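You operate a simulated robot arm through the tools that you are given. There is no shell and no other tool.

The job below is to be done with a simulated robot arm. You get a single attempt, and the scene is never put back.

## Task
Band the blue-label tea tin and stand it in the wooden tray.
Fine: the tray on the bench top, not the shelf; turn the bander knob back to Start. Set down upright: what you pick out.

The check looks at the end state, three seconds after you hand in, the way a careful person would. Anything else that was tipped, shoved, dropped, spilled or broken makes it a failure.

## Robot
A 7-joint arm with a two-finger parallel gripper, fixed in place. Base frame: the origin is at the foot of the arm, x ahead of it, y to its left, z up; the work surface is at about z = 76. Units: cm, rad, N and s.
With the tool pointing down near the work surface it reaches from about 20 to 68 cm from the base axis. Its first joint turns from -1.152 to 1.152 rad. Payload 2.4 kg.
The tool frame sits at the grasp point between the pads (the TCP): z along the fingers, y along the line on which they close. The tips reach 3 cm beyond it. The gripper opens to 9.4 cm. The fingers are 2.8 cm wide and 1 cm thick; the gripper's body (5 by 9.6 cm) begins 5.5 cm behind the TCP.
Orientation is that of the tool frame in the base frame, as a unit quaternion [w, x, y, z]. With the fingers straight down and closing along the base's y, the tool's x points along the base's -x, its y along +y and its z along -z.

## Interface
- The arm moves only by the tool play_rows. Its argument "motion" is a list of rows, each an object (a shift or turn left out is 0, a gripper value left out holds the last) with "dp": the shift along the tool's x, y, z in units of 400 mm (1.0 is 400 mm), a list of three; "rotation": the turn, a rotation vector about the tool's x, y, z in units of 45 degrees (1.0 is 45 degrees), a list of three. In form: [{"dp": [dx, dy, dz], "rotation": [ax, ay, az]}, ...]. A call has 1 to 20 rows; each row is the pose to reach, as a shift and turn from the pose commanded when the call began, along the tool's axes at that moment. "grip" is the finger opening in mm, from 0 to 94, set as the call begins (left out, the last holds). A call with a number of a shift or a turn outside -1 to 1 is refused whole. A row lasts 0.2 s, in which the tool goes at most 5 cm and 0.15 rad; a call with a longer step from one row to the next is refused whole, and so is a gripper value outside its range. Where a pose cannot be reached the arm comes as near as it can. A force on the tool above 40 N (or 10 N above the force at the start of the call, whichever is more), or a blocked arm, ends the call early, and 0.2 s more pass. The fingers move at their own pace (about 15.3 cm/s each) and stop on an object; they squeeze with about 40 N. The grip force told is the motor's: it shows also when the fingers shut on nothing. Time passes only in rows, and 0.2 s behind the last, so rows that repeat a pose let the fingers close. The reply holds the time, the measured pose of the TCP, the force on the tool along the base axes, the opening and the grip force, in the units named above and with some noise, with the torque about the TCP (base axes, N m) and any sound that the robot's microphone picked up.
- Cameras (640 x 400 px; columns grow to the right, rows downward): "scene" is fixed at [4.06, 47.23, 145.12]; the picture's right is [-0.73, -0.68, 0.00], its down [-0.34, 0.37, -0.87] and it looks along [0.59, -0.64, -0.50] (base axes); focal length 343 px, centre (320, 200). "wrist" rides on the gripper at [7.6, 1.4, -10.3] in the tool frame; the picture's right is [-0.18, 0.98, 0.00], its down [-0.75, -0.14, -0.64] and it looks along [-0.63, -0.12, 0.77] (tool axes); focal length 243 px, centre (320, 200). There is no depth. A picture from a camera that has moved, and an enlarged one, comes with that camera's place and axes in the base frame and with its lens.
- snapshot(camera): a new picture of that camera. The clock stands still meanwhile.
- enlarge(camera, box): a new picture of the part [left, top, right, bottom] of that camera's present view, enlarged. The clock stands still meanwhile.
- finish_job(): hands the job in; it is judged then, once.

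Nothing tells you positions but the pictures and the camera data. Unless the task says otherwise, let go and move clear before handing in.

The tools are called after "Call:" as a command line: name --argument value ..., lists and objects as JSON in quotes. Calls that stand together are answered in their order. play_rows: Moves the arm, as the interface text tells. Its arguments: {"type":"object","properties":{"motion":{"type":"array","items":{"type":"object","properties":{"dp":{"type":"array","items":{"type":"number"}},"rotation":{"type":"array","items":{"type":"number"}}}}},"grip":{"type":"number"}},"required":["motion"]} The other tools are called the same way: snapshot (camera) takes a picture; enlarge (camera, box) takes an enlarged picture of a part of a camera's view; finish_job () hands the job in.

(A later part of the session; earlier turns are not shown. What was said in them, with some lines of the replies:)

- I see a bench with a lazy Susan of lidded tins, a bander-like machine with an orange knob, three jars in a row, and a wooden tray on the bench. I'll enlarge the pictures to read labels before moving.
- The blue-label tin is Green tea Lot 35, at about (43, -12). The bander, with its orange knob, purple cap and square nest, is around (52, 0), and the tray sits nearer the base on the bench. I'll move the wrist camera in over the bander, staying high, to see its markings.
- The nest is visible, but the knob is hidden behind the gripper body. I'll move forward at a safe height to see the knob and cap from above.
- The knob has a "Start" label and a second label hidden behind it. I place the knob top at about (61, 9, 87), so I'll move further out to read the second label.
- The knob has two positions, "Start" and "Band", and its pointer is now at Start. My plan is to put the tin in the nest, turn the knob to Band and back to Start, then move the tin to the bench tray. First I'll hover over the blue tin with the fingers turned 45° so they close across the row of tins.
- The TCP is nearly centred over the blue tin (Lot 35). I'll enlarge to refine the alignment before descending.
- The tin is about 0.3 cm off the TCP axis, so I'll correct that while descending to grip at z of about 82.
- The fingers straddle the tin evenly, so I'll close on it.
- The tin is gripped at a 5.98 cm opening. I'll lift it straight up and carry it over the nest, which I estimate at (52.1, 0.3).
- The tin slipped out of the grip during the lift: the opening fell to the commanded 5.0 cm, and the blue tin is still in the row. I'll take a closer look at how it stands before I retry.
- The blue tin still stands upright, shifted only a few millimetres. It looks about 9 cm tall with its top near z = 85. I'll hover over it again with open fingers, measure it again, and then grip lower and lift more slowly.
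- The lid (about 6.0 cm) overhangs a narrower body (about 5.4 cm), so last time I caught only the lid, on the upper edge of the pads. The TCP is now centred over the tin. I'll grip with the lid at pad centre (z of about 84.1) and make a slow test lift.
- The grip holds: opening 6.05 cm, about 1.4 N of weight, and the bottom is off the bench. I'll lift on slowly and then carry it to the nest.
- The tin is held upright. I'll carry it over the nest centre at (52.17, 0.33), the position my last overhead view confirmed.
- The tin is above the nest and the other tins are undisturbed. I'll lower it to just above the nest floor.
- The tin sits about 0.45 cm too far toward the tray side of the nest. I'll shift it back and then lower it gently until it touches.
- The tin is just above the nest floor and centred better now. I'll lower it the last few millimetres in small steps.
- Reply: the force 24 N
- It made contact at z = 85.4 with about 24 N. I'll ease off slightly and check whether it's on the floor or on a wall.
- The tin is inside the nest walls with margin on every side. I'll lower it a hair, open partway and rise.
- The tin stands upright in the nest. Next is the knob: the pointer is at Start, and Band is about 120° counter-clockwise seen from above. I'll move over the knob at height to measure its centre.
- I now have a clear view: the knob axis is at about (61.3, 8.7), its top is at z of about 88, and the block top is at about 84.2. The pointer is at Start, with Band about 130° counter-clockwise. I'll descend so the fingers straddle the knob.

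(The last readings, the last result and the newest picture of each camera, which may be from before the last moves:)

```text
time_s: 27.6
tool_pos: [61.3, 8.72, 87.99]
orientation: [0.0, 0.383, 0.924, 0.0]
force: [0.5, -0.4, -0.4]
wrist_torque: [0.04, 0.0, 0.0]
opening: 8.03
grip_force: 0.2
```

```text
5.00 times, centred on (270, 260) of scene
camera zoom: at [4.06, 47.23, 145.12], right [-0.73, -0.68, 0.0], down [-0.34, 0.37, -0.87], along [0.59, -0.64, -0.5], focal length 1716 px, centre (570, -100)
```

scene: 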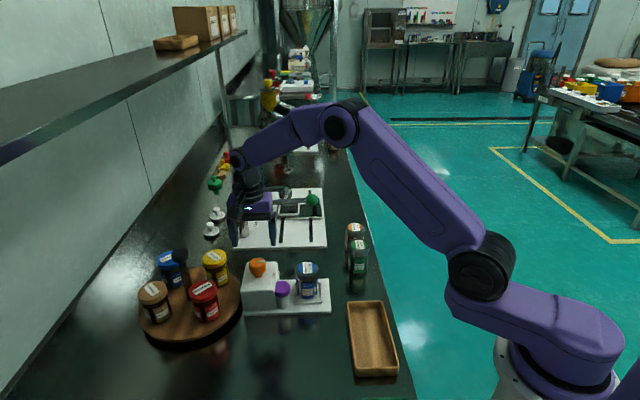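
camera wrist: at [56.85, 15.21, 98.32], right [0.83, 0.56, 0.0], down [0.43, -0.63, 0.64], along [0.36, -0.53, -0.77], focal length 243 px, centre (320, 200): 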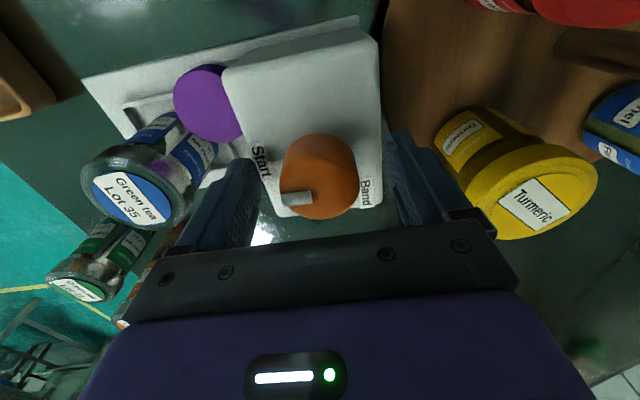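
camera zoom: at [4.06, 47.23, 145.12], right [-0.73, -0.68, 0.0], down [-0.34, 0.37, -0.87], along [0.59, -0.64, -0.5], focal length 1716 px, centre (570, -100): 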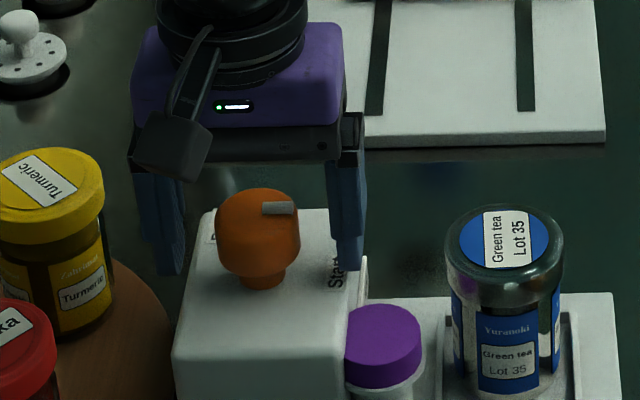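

The fingers are centred on the knob, so I'll close on it.

Call:
play_rows --grip 20 --motion '[{"dp": [0, 0, 0]}, {"dp": [0, 0, 0]}, {"dp": [0, 0, 0]}]'

Call:
play_rows --motion '[{"rotation": [0, 0, -0.12]}, {"rotation": [0, 0, -0.24]}, {"rotation": [0, 0, -0.36]}, {"rotation": [0, 0, -0.48]}, {"rotation": [0, 0, -0.6]}, {"rotation": [0, 0, -0.72]}, {"rotation": [0, 0, -0.84]}, {"rotation": [0, 0, -0.96]}]'

Call:
snapshot --camera "wrist"

Call:
enlarge --camera "scene" --box '[220, 220, 340, 316]'

```text
time_s: 28.4
tool_pos: [61.39, 8.64, 88.05]
orientation: [0.0, 0.382, 0.924, 0.0]
force: [1.7, 0.2, -2.1]
wrist_torque: [0.01, -0.06, -0.03]
opening: 4.15
grip_force: 44.8
```

```text
time_s: 30.2
tool_pos: [61.36, 8.82, 88.01]
orientation: [0.001, 0.014, 1.0, 0.0]
force: [9.4, 8.8, -10.1]
wrist_torque: [0.38, -0.69, -0.01]
opening: 4.14
grip_force: 45.1
```

```text
taken
camera wrist: at [53.69, 10.56, 98.32], right [0.21, 0.98, 0.0], down [0.75, -0.16, 0.64], along [0.63, -0.14, -0.77], focal length 243 px, centre (320, 200)
```

wrist: 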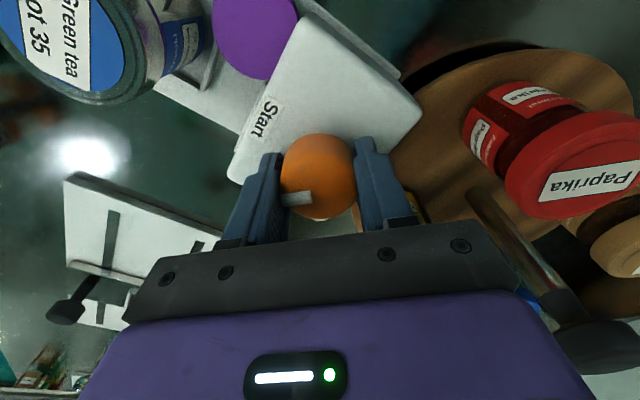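

```text
4.17 times, centred on (280, 268) of scene
camera zoom: at [4.1, 47.25, 145.11], right [-0.73, -0.68, 0.0], down [-0.34, 0.37, -0.87], along [0.59, -0.64, -0.5], focal length 1430 px, centre (487, -83)
```

zoom: 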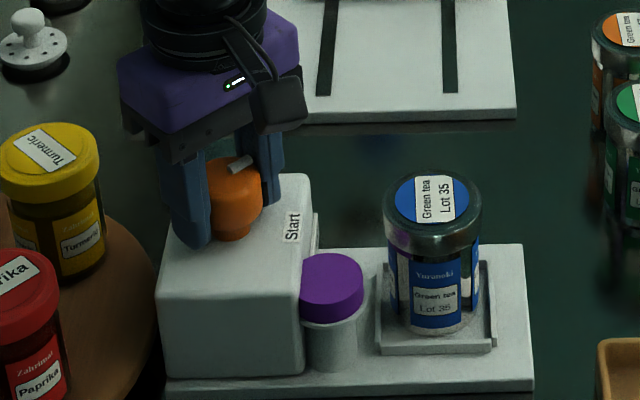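

The knob turns with the gripper and is 43° along. I'll keep turning toward Band.

Call:
play_rows --motion '[{"rotation": [0, 0, -0.12]}, {"rotation": [0, 0, -0.24]}, {"rotation": [0, 0, -0.36]}, {"rotation": [0, 0, -0.48]}, {"rotation": [0, 0, -0.6]}, {"rotation": [0, 0, -0.72]}, {"rotation": [0, 0, -0.84]}, {"rotation": [0, 0, -0.96]}]'

Call:
snapshot --camera "wrist"

Call:
enlarge --camera "scene" --box '[220, 220, 340, 316]'

```text
time_s: 32.0
tool_pos: [61.34, 8.84, 88.01]
orientation: [0.001, -0.355, 0.935, 0.0]
force: [5.5, 18.7, -7.1]
wrist_torque: [0.9, -0.89, -0.03]
opening: 4.14
grip_force: 44.5
```

```text
taken
camera wrist: at [54.59, 5.04, 98.33], right [-0.52, 0.86, 0.0], down [0.66, 0.39, 0.64], along [0.55, 0.33, -0.77], focal length 243 px, centre (320, 200)
```

wrist: 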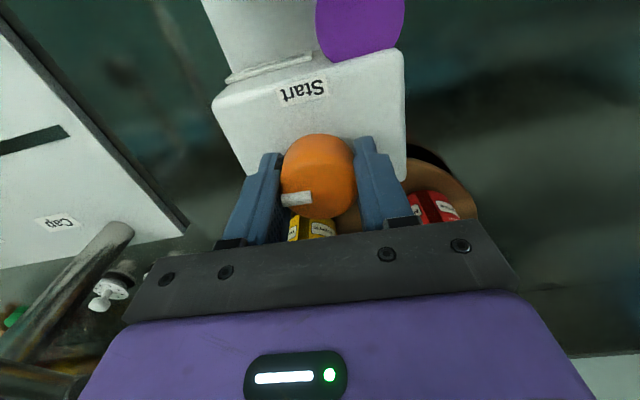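

```text
4.17 times, centred on (280, 268) of scene
camera zoom: at [4.08, 47.28, 145.1], right [-0.73, -0.68, 0.0], down [-0.34, 0.37, -0.87], along [0.59, -0.64, -0.5], focal length 1430 px, centre (487, -83)
```

zoom: 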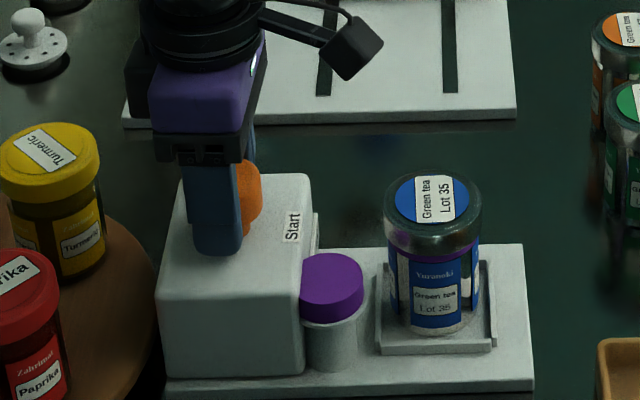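

The purple banding may already be showing under the tin's lid. I'll continue to Band, relieving the side force slightly.

Call:
play_rows --motion '[{"dp": [-0.0043, 0.003, 0], "rotation": [0, 0, -0.1]}, {"dp": [-0.0043, 0.003, 0], "rotation": [0, 0, -0.2]}, {"dp": [-0.0043, 0.003, 0], "rotation": [0, 0, -0.3]}, {"dp": [-0.0043, 0.003, 0], "rotation": [0, 0, -0.4]}, {"dp": [-0.0043, 0.003, 0], "rotation": [0, 0, -0.5]}, {"dp": [-0.0043, 0.003, 0], "rotation": [0, 0, -0.6]}, {"dp": [-0.0043, 0.003, 0], "rotation": [0, 0, -0.7]}, {"dp": [-0.0043, 0.003, 0], "rotation": [0, 0, -0.75]}]'

Call:
snapshot --camera "wrist"

Call:
enlarge --camera "scene" --box '[220, 220, 340, 316]'

```text
time_s: 33.8
tool_pos: [61.28, 8.92, 88.13]
orientation: [-0.001, -0.61, 0.792, 0.0]
force: [-14.1, 15.2, 7.0]
wrist_torque: [-0.84, 0.52, -0.29]
opening: 4.15
grip_force: 45.1
```

```text
taken
camera wrist: at [57.87, 2.09, 98.35], right [-0.9, 0.43, 0.0], down [0.33, 0.69, 0.64], along [0.27, 0.58, -0.77], focal length 243 px, centre (320, 200)
```

wrist: 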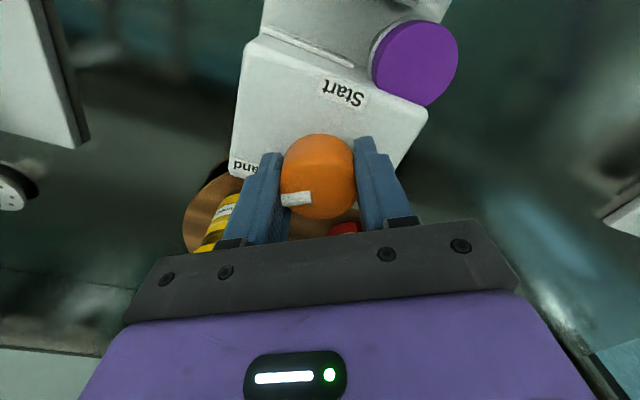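

```text
4.17 times, centred on (280, 268) of scene
camera zoom: at [4.01, 47.27, 145.1], right [-0.73, -0.68, 0.0], down [-0.34, 0.37, -0.87], along [0.59, -0.64, -0.5], focal length 1430 px, centre (487, -83)
```

zoom: 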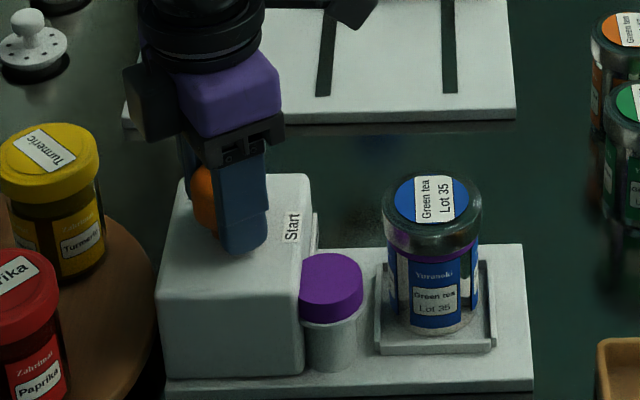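

The knob has turned about 120°, and there's some resistance now. I'll check the tin for the band.

Call:
enlarge --camera "scene" --box '[288, 255, 338, 310]'

Call:
enlarge --camera "wrist" --box '[220, 110, 400, 230]'

```text
7.27 times, centred on (313, 282) of scene
camera zoom: at [4.01, 47.27, 145.1], right [-0.73, -0.68, 0.0], down [-0.34, 0.37, -0.87], along [0.59, -0.64, -0.5], focal length 2497 px, centre (371, -400)
```

zoom: 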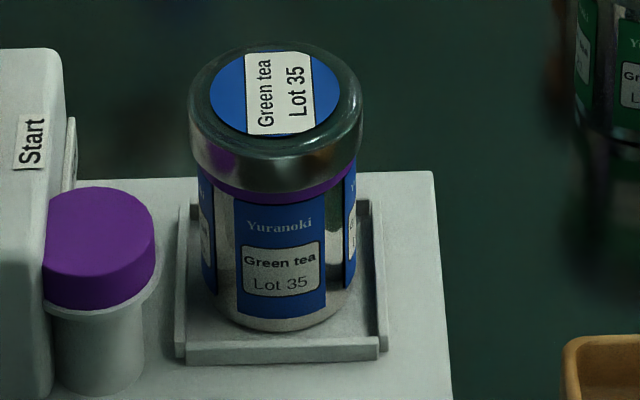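

```text
3.33 times, centred on (310, 170) of wrist
camera zoom: at [57.87, 2.09, 98.35], right [-0.9, 0.43, 0.0], down [0.33, 0.69, 0.64], along [0.27, 0.58, -0.77], focal length 809 px, centre (353, 300)
```

zoom: 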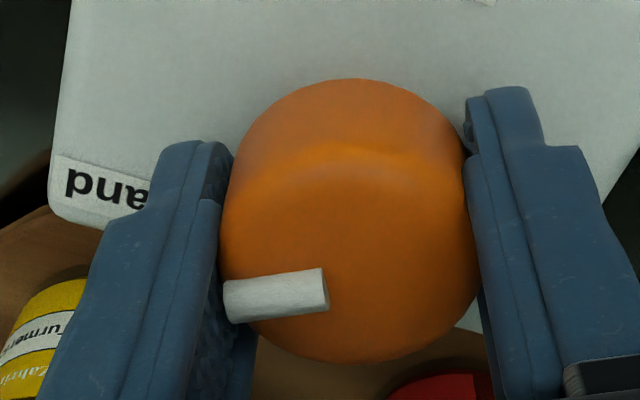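

A purple band now rings the tin under its lid, so banding worked. Now I'll turn the knob back to Start in three steps, reversing exactly what I did.

Call:
play_rows --motion '[{"rotation": [0, 0, 0.11]}, {"rotation": [0, 0, 0.22]}, {"rotation": [0, 0, 0.33]}, {"rotation": [0, 0, 0.44]}, {"rotation": [0, 0, 0.55]}, {"rotation": [0, 0, 0.66]}, {"rotation": [0, 0, 0.77]}, {"rotation": [0, 0, 0.89]}]'

Call:
play_rows --motion '[{"rotation": [0, 0, 0.11]}, {"rotation": [0, 0, 0.22]}, {"rotation": [0, 0, 0.33]}, {"rotation": [0, 0, 0.44]}, {"dp": [0.0011, -0.0016, 0], "rotation": [0, 0, 0.55]}, {"dp": [0.0011, -0.0016, 0], "rotation": [0, 0, 0.66]}, {"dp": [0.0011, -0.0016, 0], "rotation": [0, 0, 0.77]}, {"dp": [0.0011, -0.0016, 0], "rotation": [0, 0, 0.89]}]'

Call:
play_rows --motion '[{"rotation": [0, 0, 0.11]}, {"rotation": [0, 0, 0.22]}, {"rotation": [0, 0, 0.33]}, {"dp": [0.0005, -0.0015, 0], "rotation": [0, 0, 0.44]}, {"dp": [0.0005, -0.0015, 0], "rotation": [0, 0, 0.55]}, {"dp": [0.001, -0.0031, 0], "rotation": [0, 0, 0.66]}, {"dp": [0.001, -0.0031, 0], "rotation": [0, 0, 0.77]}, {"dp": [0.001, -0.0031, 0], "rotation": [0, 0, 0.89]}]'

Call:
enlarge --camera "scene" --box '[220, 220, 340, 316]'

Call:
enlarge --camera "wrist" --box '[220, 110, 400, 230]'

```text
time_s: 35.6
tool_pos: [61.27, 8.78, 88.06]
orientation: [0.0, -0.3, 0.954, -0.001]
force: [-12.0, 10.6, -3.6]
wrist_torque: [0.33, 0.0, -0.06]
opening: 4.13
grip_force: 44.7
```

```text
time_s: 37.4
tool_pos: [61.27, 8.84, 88.2]
orientation: [0.0, 0.045, 0.999, 0.0]
force: [-2.1, 6.9, -9.2]
wrist_torque: [0.25, 1.02, 0.0]
opening: 4.15
grip_force: 45.3
```

```text
time_s: 39.2
tool_pos: [61.29, 8.79, 88.11]
orientation: [0.0, 0.384, 0.923, 0.0]
force: [-6.3, 6.5, -2.5]
wrist_torque: [-0.03, -0.04, 0.09]
opening: 4.14
grip_force: 44.4
```

```text
4.17 times, centred on (280, 268) of scene
camera zoom: at [4.04, 47.25, 145.11], right [-0.73, -0.68, 0.0], down [-0.34, 0.37, -0.87], along [0.59, -0.64, -0.5], focal length 1430 px, centre (487, -83)
```

zoom: 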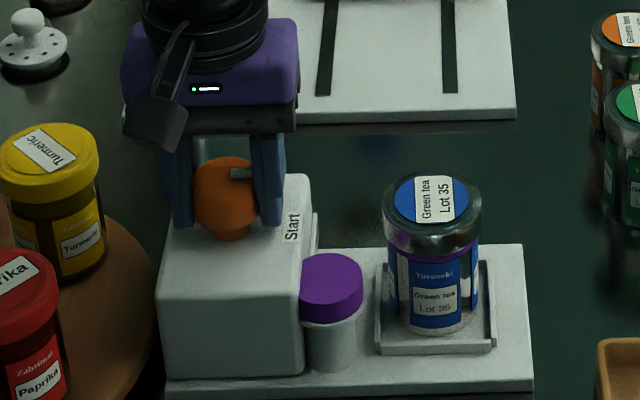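

```text
3.33 times, centred on (310, 170) of wrist
camera zoom: at [56.86, 15.23, 98.34], right [0.83, 0.56, 0.0], down [0.43, -0.63, 0.64], along [0.36, -0.53, -0.77], focal length 809 px, centre (353, 300)
```

zoom: 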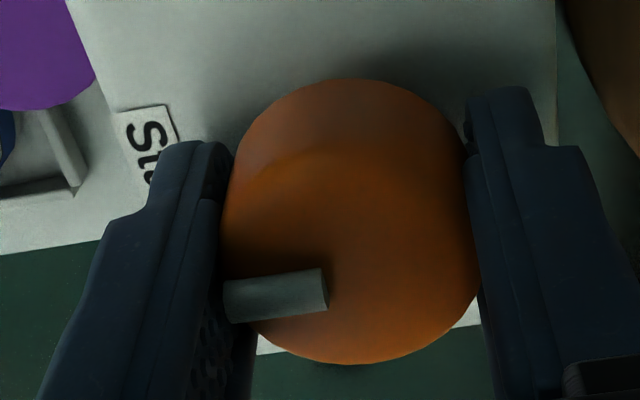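

The knob is back at yaw 45° with the pointer toward Start. I'll release, rise straight up and verify.

Call:
play_rows --grip 80 --motion '[{"dp": [0, 0, 0]}, {"dp": [0, 0, 0]}, {"dp": [0, 0, 0]}]'

Call:
play_rows --motion '[{"dp": [0, 0, -0.04]}, {"dp": [0, 0, -0.11]}, {"dp": [0, 0, -0.19]}, {"dp": [0.01, 0, -0.2325]}, {"dp": [0.01, 0, -0.2325]}]'

Call:
enlarge --camera "wrist" --box '[250, 50, 390, 190]'

Call:
enlarge --camera "scene" --box '[235, 240, 345, 320]'

```text
time_s: 40.0
tool_pos: [61.25, 8.67, 88.06]
orientation: [0.0, 0.383, 0.924, 0.0]
force: [0.1, -0.3, -0.6]
wrist_torque: [0.01, -0.02, 0.02]
opening: 8.02
grip_force: 0.1
```

```text
time_s: 41.2
tool_pos: [61.01, 8.9, 97.36]
orientation: [0.0, 0.383, 0.924, 0.001]
force: [-1.0, 0.0, -0.1]
wrist_torque: [0.0, 0.0, -0.02]
opening: 7.99
grip_force: 0.0
```

```text
2.86 times, centred on (320, 120) of wrist
camera zoom: at [56.57, 15.51, 107.63], right [0.83, 0.56, 0.0], down [0.43, -0.63, 0.64], along [0.36, -0.53, -0.77], focal length 693 px, centre (320, 429)
```

zoom: 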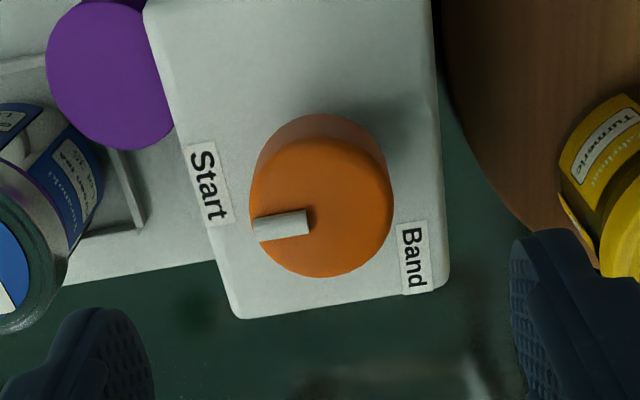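

```text
5.00 times, centred on (290, 280) of scene
camera zoom: at [4.06, 47.23, 145.12], right [-0.73, -0.68, 0.0], down [-0.34, 0.37, -0.87], along [0.59, -0.64, -0.5], focal length 1716 px, centre (470, -200)
```

zoom: 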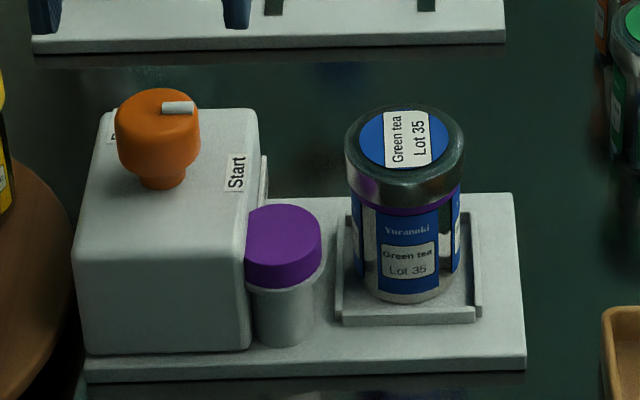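

The knob is at Start and the band is on the tin. I'll go back over the tin and grip it by the lid just as before.

Call:
play_rows --motion '[{"dp": [-0.001, -0.06, 0]}, {"dp": [-0.003, -0.15, 0]}, {"dp": [-0.004, -0.24, 0]}, {"dp": [-0.0053, -0.3086, 0]}, {"dp": [-0.0053, -0.3086, 0]}]'

Call:
enlarge --camera "wrist" --box '[250, 20, 390, 160]'

```text
time_s: 42.4
tool_pos: [52.48, -0.05, 97.45]
orientation: [0.0, 0.383, 0.924, 0.0]
force: [0.8, -0.4, -0.5]
wrist_torque: [0.0, 0.02, 0.02]
opening: 8.02
grip_force: 0.1
```

```text
2.86 times, centred on (320, 90) of wrist
camera zoom: at [47.96, 6.51, 107.66], right [0.83, 0.56, 0.0], down [0.43, -0.63, 0.64], along [0.36, -0.53, -0.77], focal length 693 px, centre (320, 514)
```

zoom: 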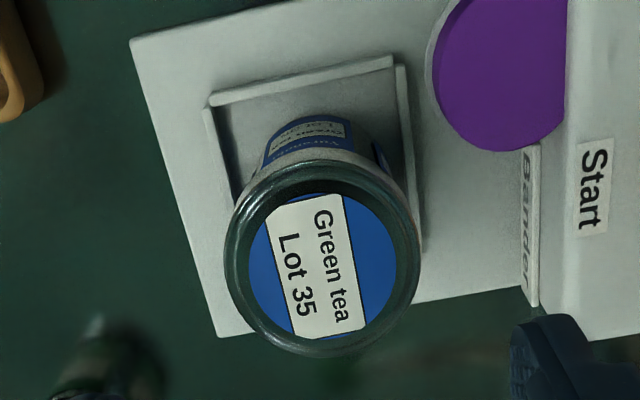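

I'm centred over the tin. Descending to grip the lid.

Call:
play_rows --grip 80 --motion '[{"dp": [0, 0, 0.08]}, {"dp": [0, 0, 0.17]}, {"dp": [0, 0, 0.24]}, {"dp": [0, 0, 0.28]}, {"dp": [0, 0, 0.298]}, {"dp": [0, 0, 0.298]}]'

Call:
play_rows --grip 20 --motion '[{"dp": [0, 0, 0]}, {"dp": [0, 0, 0]}, {"dp": [0, 0, 0]}, {"dp": [0, 0, 0]}]'

Call:
play_rows --motion '[{"dp": [0, 0, -0.004]}, {"dp": [0, 0, -0.012]}, {"dp": [0, 0, -0.024]}, {"dp": [0, 0, -0.04]}]'

Call:
enlarge --camera "scene" --box '[260, 230, 360, 320]'

```text
time_s: 43.8
tool_pos: [52.5, 0.08, 85.36]
orientation: [0.0, 0.382, 0.924, 0.001]
force: [-0.2, -0.5, -0.4]
wrist_torque: [0.0, 0.03, 0.01]
opening: 8.01
grip_force: 0.1
```

```text
time_s: 44.8
tool_pos: [52.33, 0.1, 85.29]
orientation: [0.0, 0.382, 0.924, 0.0]
force: [-0.8, 0.4, -0.3]
wrist_torque: [0.06, -0.07, -0.01]
opening: 6.06
grip_force: 40.0
```

```text
time_s: 45.8
tool_pos: [52.46, -0.02, 87.05]
orientation: [0.0, 0.383, 0.924, 0.0]
force: [-0.1, -0.8, -1.1]
wrist_torque: [0.01, 0.02, -0.02]
opening: 6.03
grip_force: 39.8
```

```text
4.44 times, centred on (310, 275) of scene
camera zoom: at [4.06, 47.23, 145.12], right [-0.73, -0.68, 0.0], down [-0.34, 0.37, -0.87], along [0.59, -0.64, -0.5], focal length 1526 px, centre (364, -133)
```

zoom: 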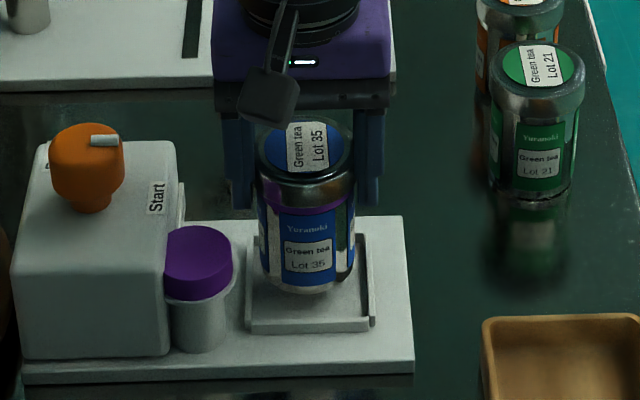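

The banded tin is lifted cleanly, with about 1.1 N of weight and a firm grip. I'll raise it and carry it over the tray centre at about (32, 0).

Call:
play_rows --motion '[{"dp": [0, 0, -0.03]}, {"dp": [0, 0, -0.07]}, {"dp": [0, 0, -0.12]}, {"dp": [0, 0, -0.16]}, {"dp": [0, 0, -0.175]}, {"dp": [0.02, -0.02, -0.175]}, {"dp": [0.06, -0.06, -0.175]}, {"dp": [0.11, -0.11, -0.175]}, {"dp": [0.16, -0.16, -0.175]}, {"dp": [0.21, -0.21, -0.175]}, {"dp": [0.26, -0.26, -0.175]}, {"dp": [0.31, -0.31, -0.175]}, {"dp": [0.345, -0.345, -0.175]}, {"dp": [0.36, -0.36, -0.175]}, {"dp": [0.36, -0.36, -0.175]}]'

Call:
snapshot --camera "wrist"

Call:
snapshot --camera "scene"

Call:
enlarge --camera "scene" --box '[310, 240, 430, 390]'

```text
time_s: 49.0
tool_pos: [31.93, 0.15, 93.91]
orientation: [0.0, 0.382, 0.924, -0.001]
force: [-0.4, -0.6, -1.4]
wrist_torque: [0.02, 0.02, 0.01]
opening: 6.03
grip_force: 39.9
```

```text
taken
camera wrist: at [27.54, 6.61, 104.32], right [0.82, 0.57, 0.0], down [0.43, -0.63, 0.64], along [0.36, -0.53, -0.77], focal length 243 px, centre (320, 200)
```

wrist: 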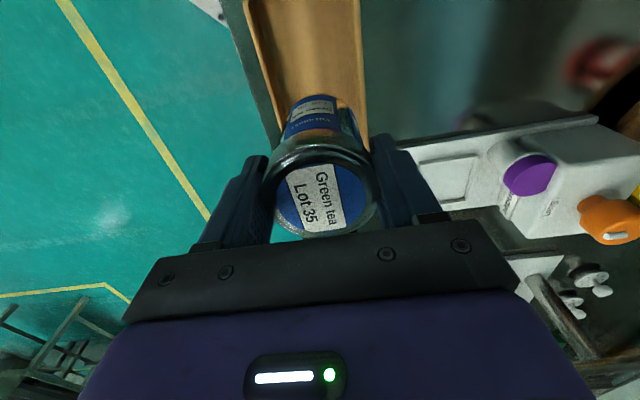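

```text
taken
```

scene: 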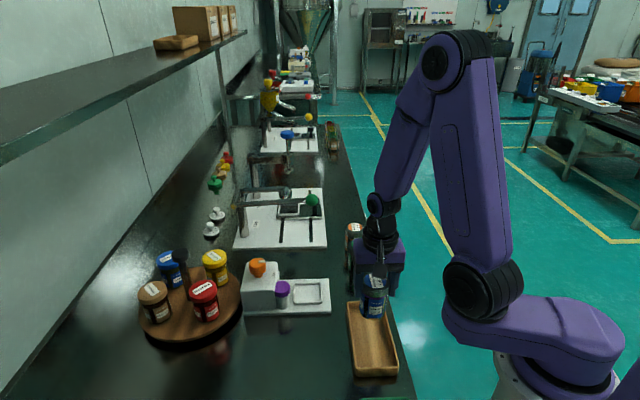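

```text
2.67 times, centred on (370, 315) of scene
camera zoom: at [4.06, 47.23, 145.12], right [-0.73, -0.68, 0.0], down [-0.34, 0.37, -0.87], along [0.59, -0.64, -0.5], focal length 915 px, centre (187, -107)
```

zoom: 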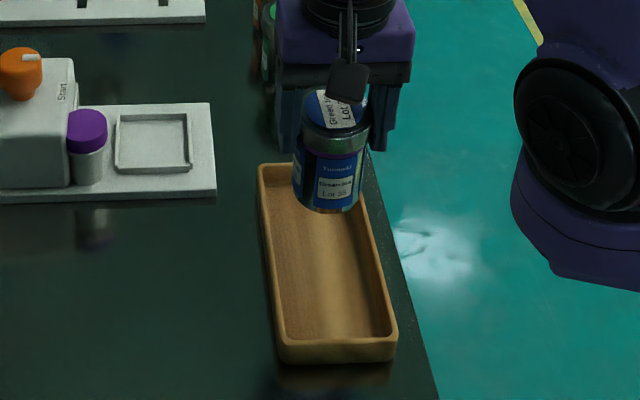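

The tin is over the tray. I'll lower it partway with a small sideways centring and check again.

Call:
play_rows --motion '[{"dp": [0, -0.004, 0.02]}, {"dp": [0, -0.008, 0.06]}, {"dp": [0, -0.008, 0.1]}, {"dp": [0, -0.008, 0.135]}, {"dp": [0, -0.008, 0.15]}, {"dp": [0, -0.008, 0.15]}]'

Call:
snapshot --camera "wrist"

Call:
enlarge --camera "scene" --box '[320, 260, 420, 385]'

```text
time_s: 50.4
tool_pos: [31.92, -0.15, 87.98]
orientation: [0.0, 0.382, 0.924, 0.0]
force: [-0.9, -0.3, -1.2]
wrist_torque: [-0.03, 0.01, -0.02]
opening: 6.03
grip_force: 40.1
```

```text
taken
camera wrist: at [27.38, 6.36, 98.32], right [0.83, 0.56, 0.0], down [0.43, -0.63, 0.64], along [0.36, -0.53, -0.77], focal length 243 px, centre (320, 200)
```

wrist: 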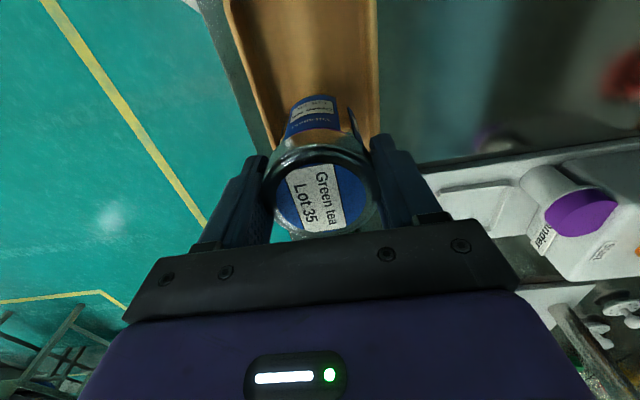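

```text
3.20 times, centred on (370, 322) of scene
camera zoom: at [4.06, 47.23, 145.12], right [-0.73, -0.68, 0.0], down [-0.34, 0.37, -0.87], along [0.59, -0.64, -0.5], focal length 1098 px, centre (160, -192)
```

zoom: 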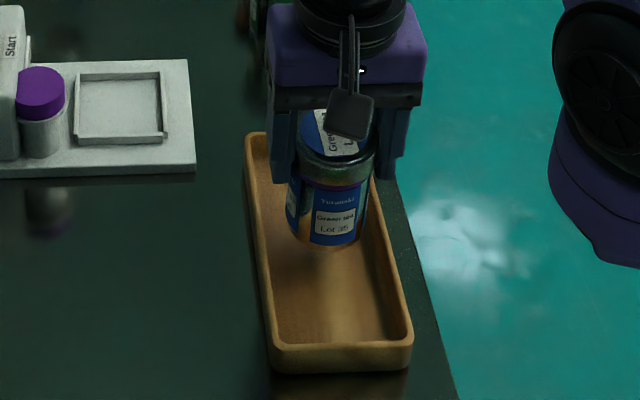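

The tin is well centred across the tray. I'll lower it near the floor, then touch down gently.

Call:
play_rows --motion '[{"dp": [0, 0, 0.02]}, {"dp": [0, 0, 0.045]}, {"dp": [0, 0, 0.06]}, {"dp": [0, 0, 0.06]}]'

Call:
play_rows --motion '[{"dp": [0, 0, 0.004]}, {"dp": [0, 0, 0.008]}, {"dp": [0, 0, 0.008]}]'

Call:
enlarge --camera "scene" --box '[320, 260, 420, 385]'

```text
time_s: 51.4
tool_pos: [31.84, -0.11, 85.63]
orientation: [0.001, 0.383, 0.924, 0.001]
force: [0.2, 0.1, -1.1]
wrist_torque: [0.03, 0.0, 0.0]
opening: 6.06
grip_force: 40.0
```

```text
time_s: 52.2
tool_pos: [31.84, -0.02, 85.28]
orientation: [0.0, 0.383, 0.924, 0.0]
force: [-0.6, -0.9, -0.5]
wrist_torque: [0.03, 0.03, -0.04]
opening: 6.06
grip_force: 40.0
```

```text
3.20 times, centred on (370, 322) of scene
camera zoom: at [4.06, 47.23, 145.12], right [-0.73, -0.68, 0.0], down [-0.34, 0.37, -0.87], along [0.59, -0.64, -0.5], focal length 1098 px, centre (160, -192)
```

zoom: 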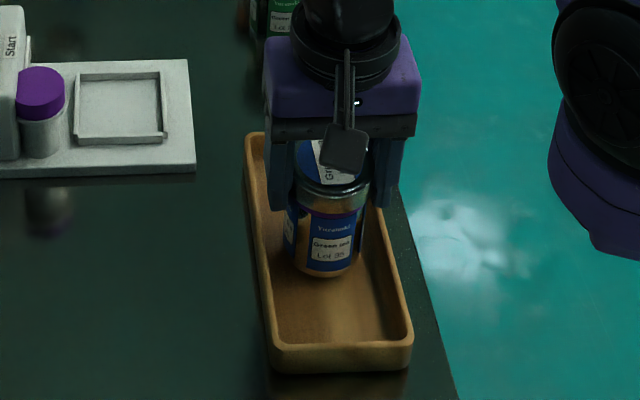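

No contact yet, so I'll keep lowering in 2 mm steps.

Call:
play_rows --motion '[{"dp": [0, 0, 0.005]}, {"dp": [0, 0, 0.005]}]'

Call:
play_rows --motion '[{"dp": [0, 0, 0.004]}, {"dp": [0, 0, 0.004]}]'

```text
time_s: 52.8
tool_pos: [31.83, -0.12, 85.19]
orientation: [0.0, 0.383, 0.924, 0.001]
force: [0.0, 0.3, -1.4]
wrist_torque: [-0.03, 0.04, -0.01]
opening: 6.05
grip_force: 40.1
```

```text
time_s: 53.4
tool_pos: [31.81, -0.14, 85.03]
orientation: [0.0, 0.383, 0.924, 0.0]
force: [0.8, -0.7, -0.8]
wrist_torque: [0.0, 0.0, -0.01]
opening: 6.05
grip_force: 39.8
```

Call:
play_rows --motion '[{"dp": [0, 0, 0.004]}, {"dp": [0, 0, 0.004]}]'

Call:
play_rows --motion '[{"dp": [0, 0, 0.003]}, {"dp": [0, 0, 0.003]}]'

```text
time_s: 54.0
tool_pos: [31.72, -0.14, 84.75]
orientation: [0.0, 0.382, 0.924, 0.0]
force: [-0.3, 1.3, -1.6]
wrist_torque: [0.0, 0.01, -0.02]
opening: 6.06
grip_force: 40.0
```

```text
time_s: 54.6
tool_pos: [31.77, -0.14, 84.72]
orientation: [0.0, 0.383, 0.924, 0.0]
force: [-1.5, 0.6, 15.7]
wrist_torque: [0.15, 0.05, 0.03]
opening: 6.02
grip_force: 40.4
```

It touched down at z of about 84.7. I'll ease off, release and rise straight up.

Call:
play_rows --motion '[{"dp": [0, 0, -0.001]}, {"dp": [0, 0, -0.0015]}]'

Call:
play_rows --grip 85 --motion '[{"dp": [0, 0, 0]}, {"dp": [0, 0, 0]}, {"dp": [0, 0, 0]}]'

Call:
play_rows --motion '[{"dp": [0, 0, -0.05]}, {"dp": [0, 0, -0.13]}, {"dp": [0, 0, -0.23]}, {"dp": [0, 0, -0.33]}, {"dp": [0, 0, -0.43]}, {"dp": [0, 0, -0.43]}]'

Call:
snapshot --camera "wrist"

Call:
snapshot --camera "scene"

Call:
enlarge --camera "scene" --box '[235, 210, 415, 385]'

```text
time_s: 55.2
tool_pos: [31.81, -0.14, 84.62]
orientation: [0.001, 0.381, 0.924, 0.0]
force: [-0.3, 1.7, 4.9]
wrist_torque: [0.28, -0.08, 0.07]
opening: 6.08
grip_force: 39.5
```

```text
time_s: 56.0
tool_pos: [31.86, -0.04, 84.75]
orientation: [0.0, 0.383, 0.924, 0.0]
force: [-0.1, -0.9, -0.3]
wrist_torque: [0.03, 0.01, 0.0]
opening: 8.53
grip_force: 0.0
```

```text
time_s: 57.4
tool_pos: [31.75, -0.16, 101.93]
orientation: [-0.001, 0.383, 0.924, -0.001]
force: [0.4, -0.6, -0.1]
wrist_torque: [0.02, 0.02, -0.02]
opening: 8.5
grip_force: 0.0
```

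```text
taken
camera wrist: at [27.41, 6.31, 112.2], right [0.83, 0.56, 0.0], down [0.43, -0.63, 0.64], along [0.36, -0.53, -0.77], focal length 243 px, centre (320, 200)
```

wrist: 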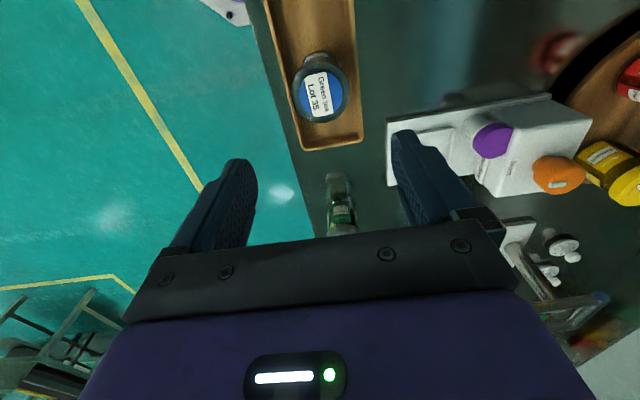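

```text
taken
```

scene: 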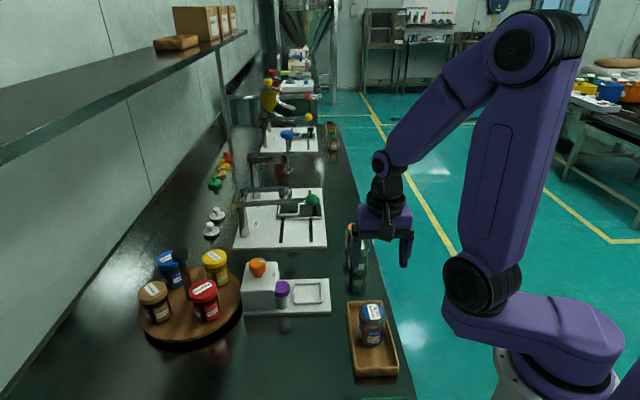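

```text
2.29 times, centred on (325, 298) of scene
camera zoom: at [4.05, 47.23, 145.12], right [-0.73, -0.68, 0.0], down [-0.34, 0.37, -0.87], along [0.59, -0.64, -0.5], focal length 785 px, centre (309, -23)
```

zoom: 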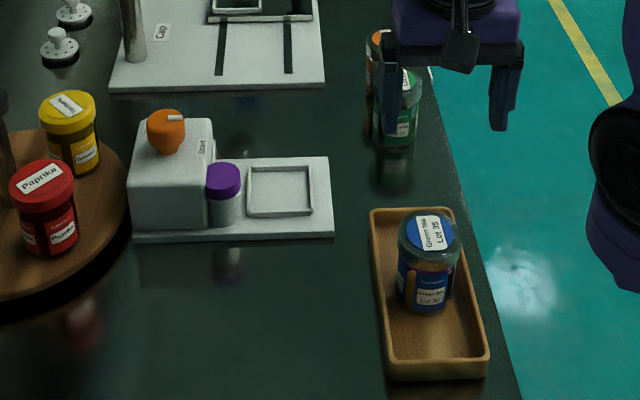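

The tin stands in the tray, and the knob is at Start. I'll check the tin and its band up close before handing in.

Call:
enlarge --camera "scene" --box '[340, 290, 405, 380]'

Call:
enlarge --camera "scene" --box '[335, 205, 385, 305]'

Call:
enlarge --camera "scene" --box '[235, 245, 335, 320]'

Call:
enlarge --camera "wrist" --box '[250, 20, 390, 160]'

```text
4.44 times, centred on (372, 335) of scene
camera zoom: at [4.05, 47.23, 145.12], right [-0.73, -0.68, 0.0], down [-0.34, 0.37, -0.87], along [0.59, -0.64, -0.5], focal length 1526 px, centre (87, -400)
```

zoom: 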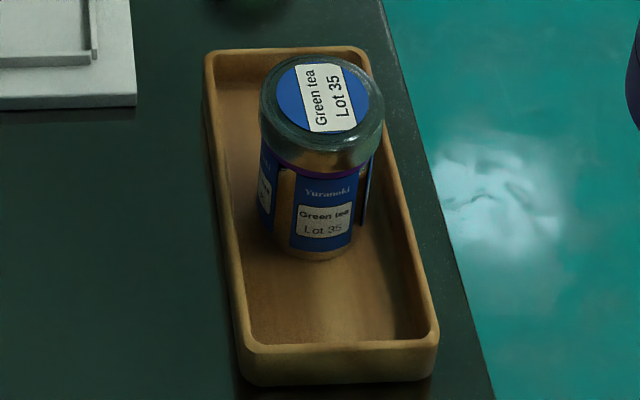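

```text
4.00 times, centred on (360, 255) of scene
camera zoom: at [4.05, 47.23, 145.12], right [-0.73, -0.68, 0.0], down [-0.34, 0.37, -0.87], along [0.59, -0.64, -0.5], focal length 1373 px, centre (160, -20)
```

zoom: 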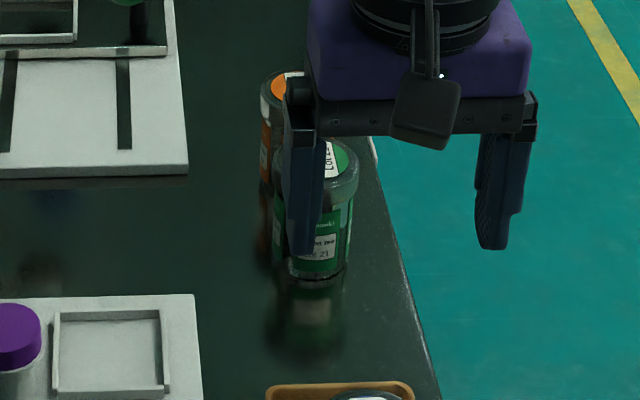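

```text
5.33 times, centred on (285, 282) of scene
camera zoom: at [4.05, 47.23, 145.12], right [-0.73, -0.68, 0.0], down [-0.34, 0.37, -0.87], along [0.59, -0.64, -0.5], focal length 1831 px, centre (507, -240)
```

zoom: 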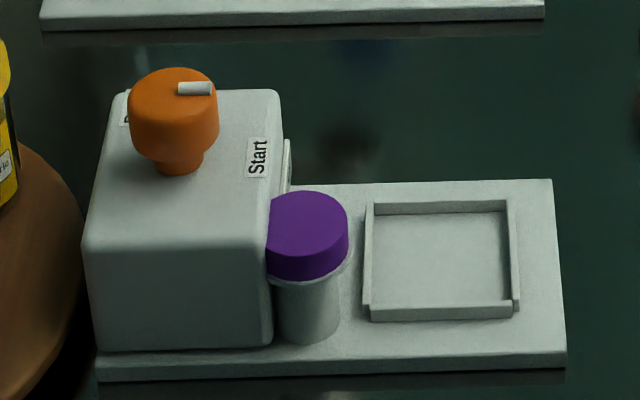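

```text
2.86 times, centred on (320, 90) of wrist
camera zoom: at [27.41, 6.31, 112.2], right [0.83, 0.56, 0.0], down [0.43, -0.63, 0.64], along [0.36, -0.53, -0.77], focal length 693 px, centre (320, 514)
```

zoom: 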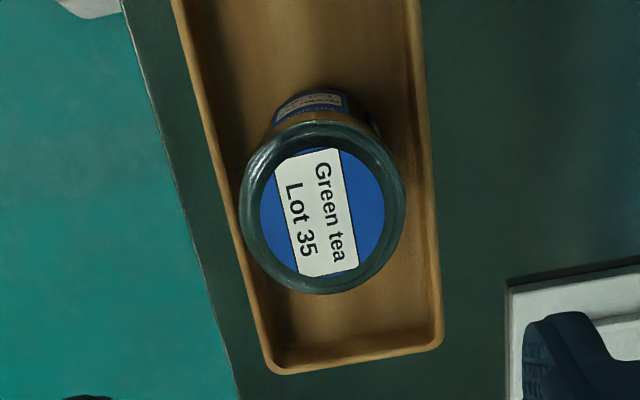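

The Lot 35 tin stands upright and banded in the bench tray. The knob points to Start, the nest is empty, and everything else is undisturbed. The gripper is open and clear, so I'm handing in.

Call:
finish_job

```text
The job is handed in.
```

The blue-label tea tin (Green tea, Lot 35) is banded and standing upright in the wooden tray on the bench top. The bander knob is back at Start.

- **First lift slipped:** the tin slipped out of the gripper on my first try. It stayed upright and shifted only a few millimetres. I gripped it again by the lid, and that held through every later move.
- **Band:** a purple band showed under the lid once I turned the knob to Band, and it is still there in the last close-up.
- **Rest of the bench:** the other tins, the jars and the bander looked undisturbed in the last pictures. The green and orange tins were partly behind the gripper in that view.

The gripper was open and clear of everything when I handed in. I haven't seen the result of the check.
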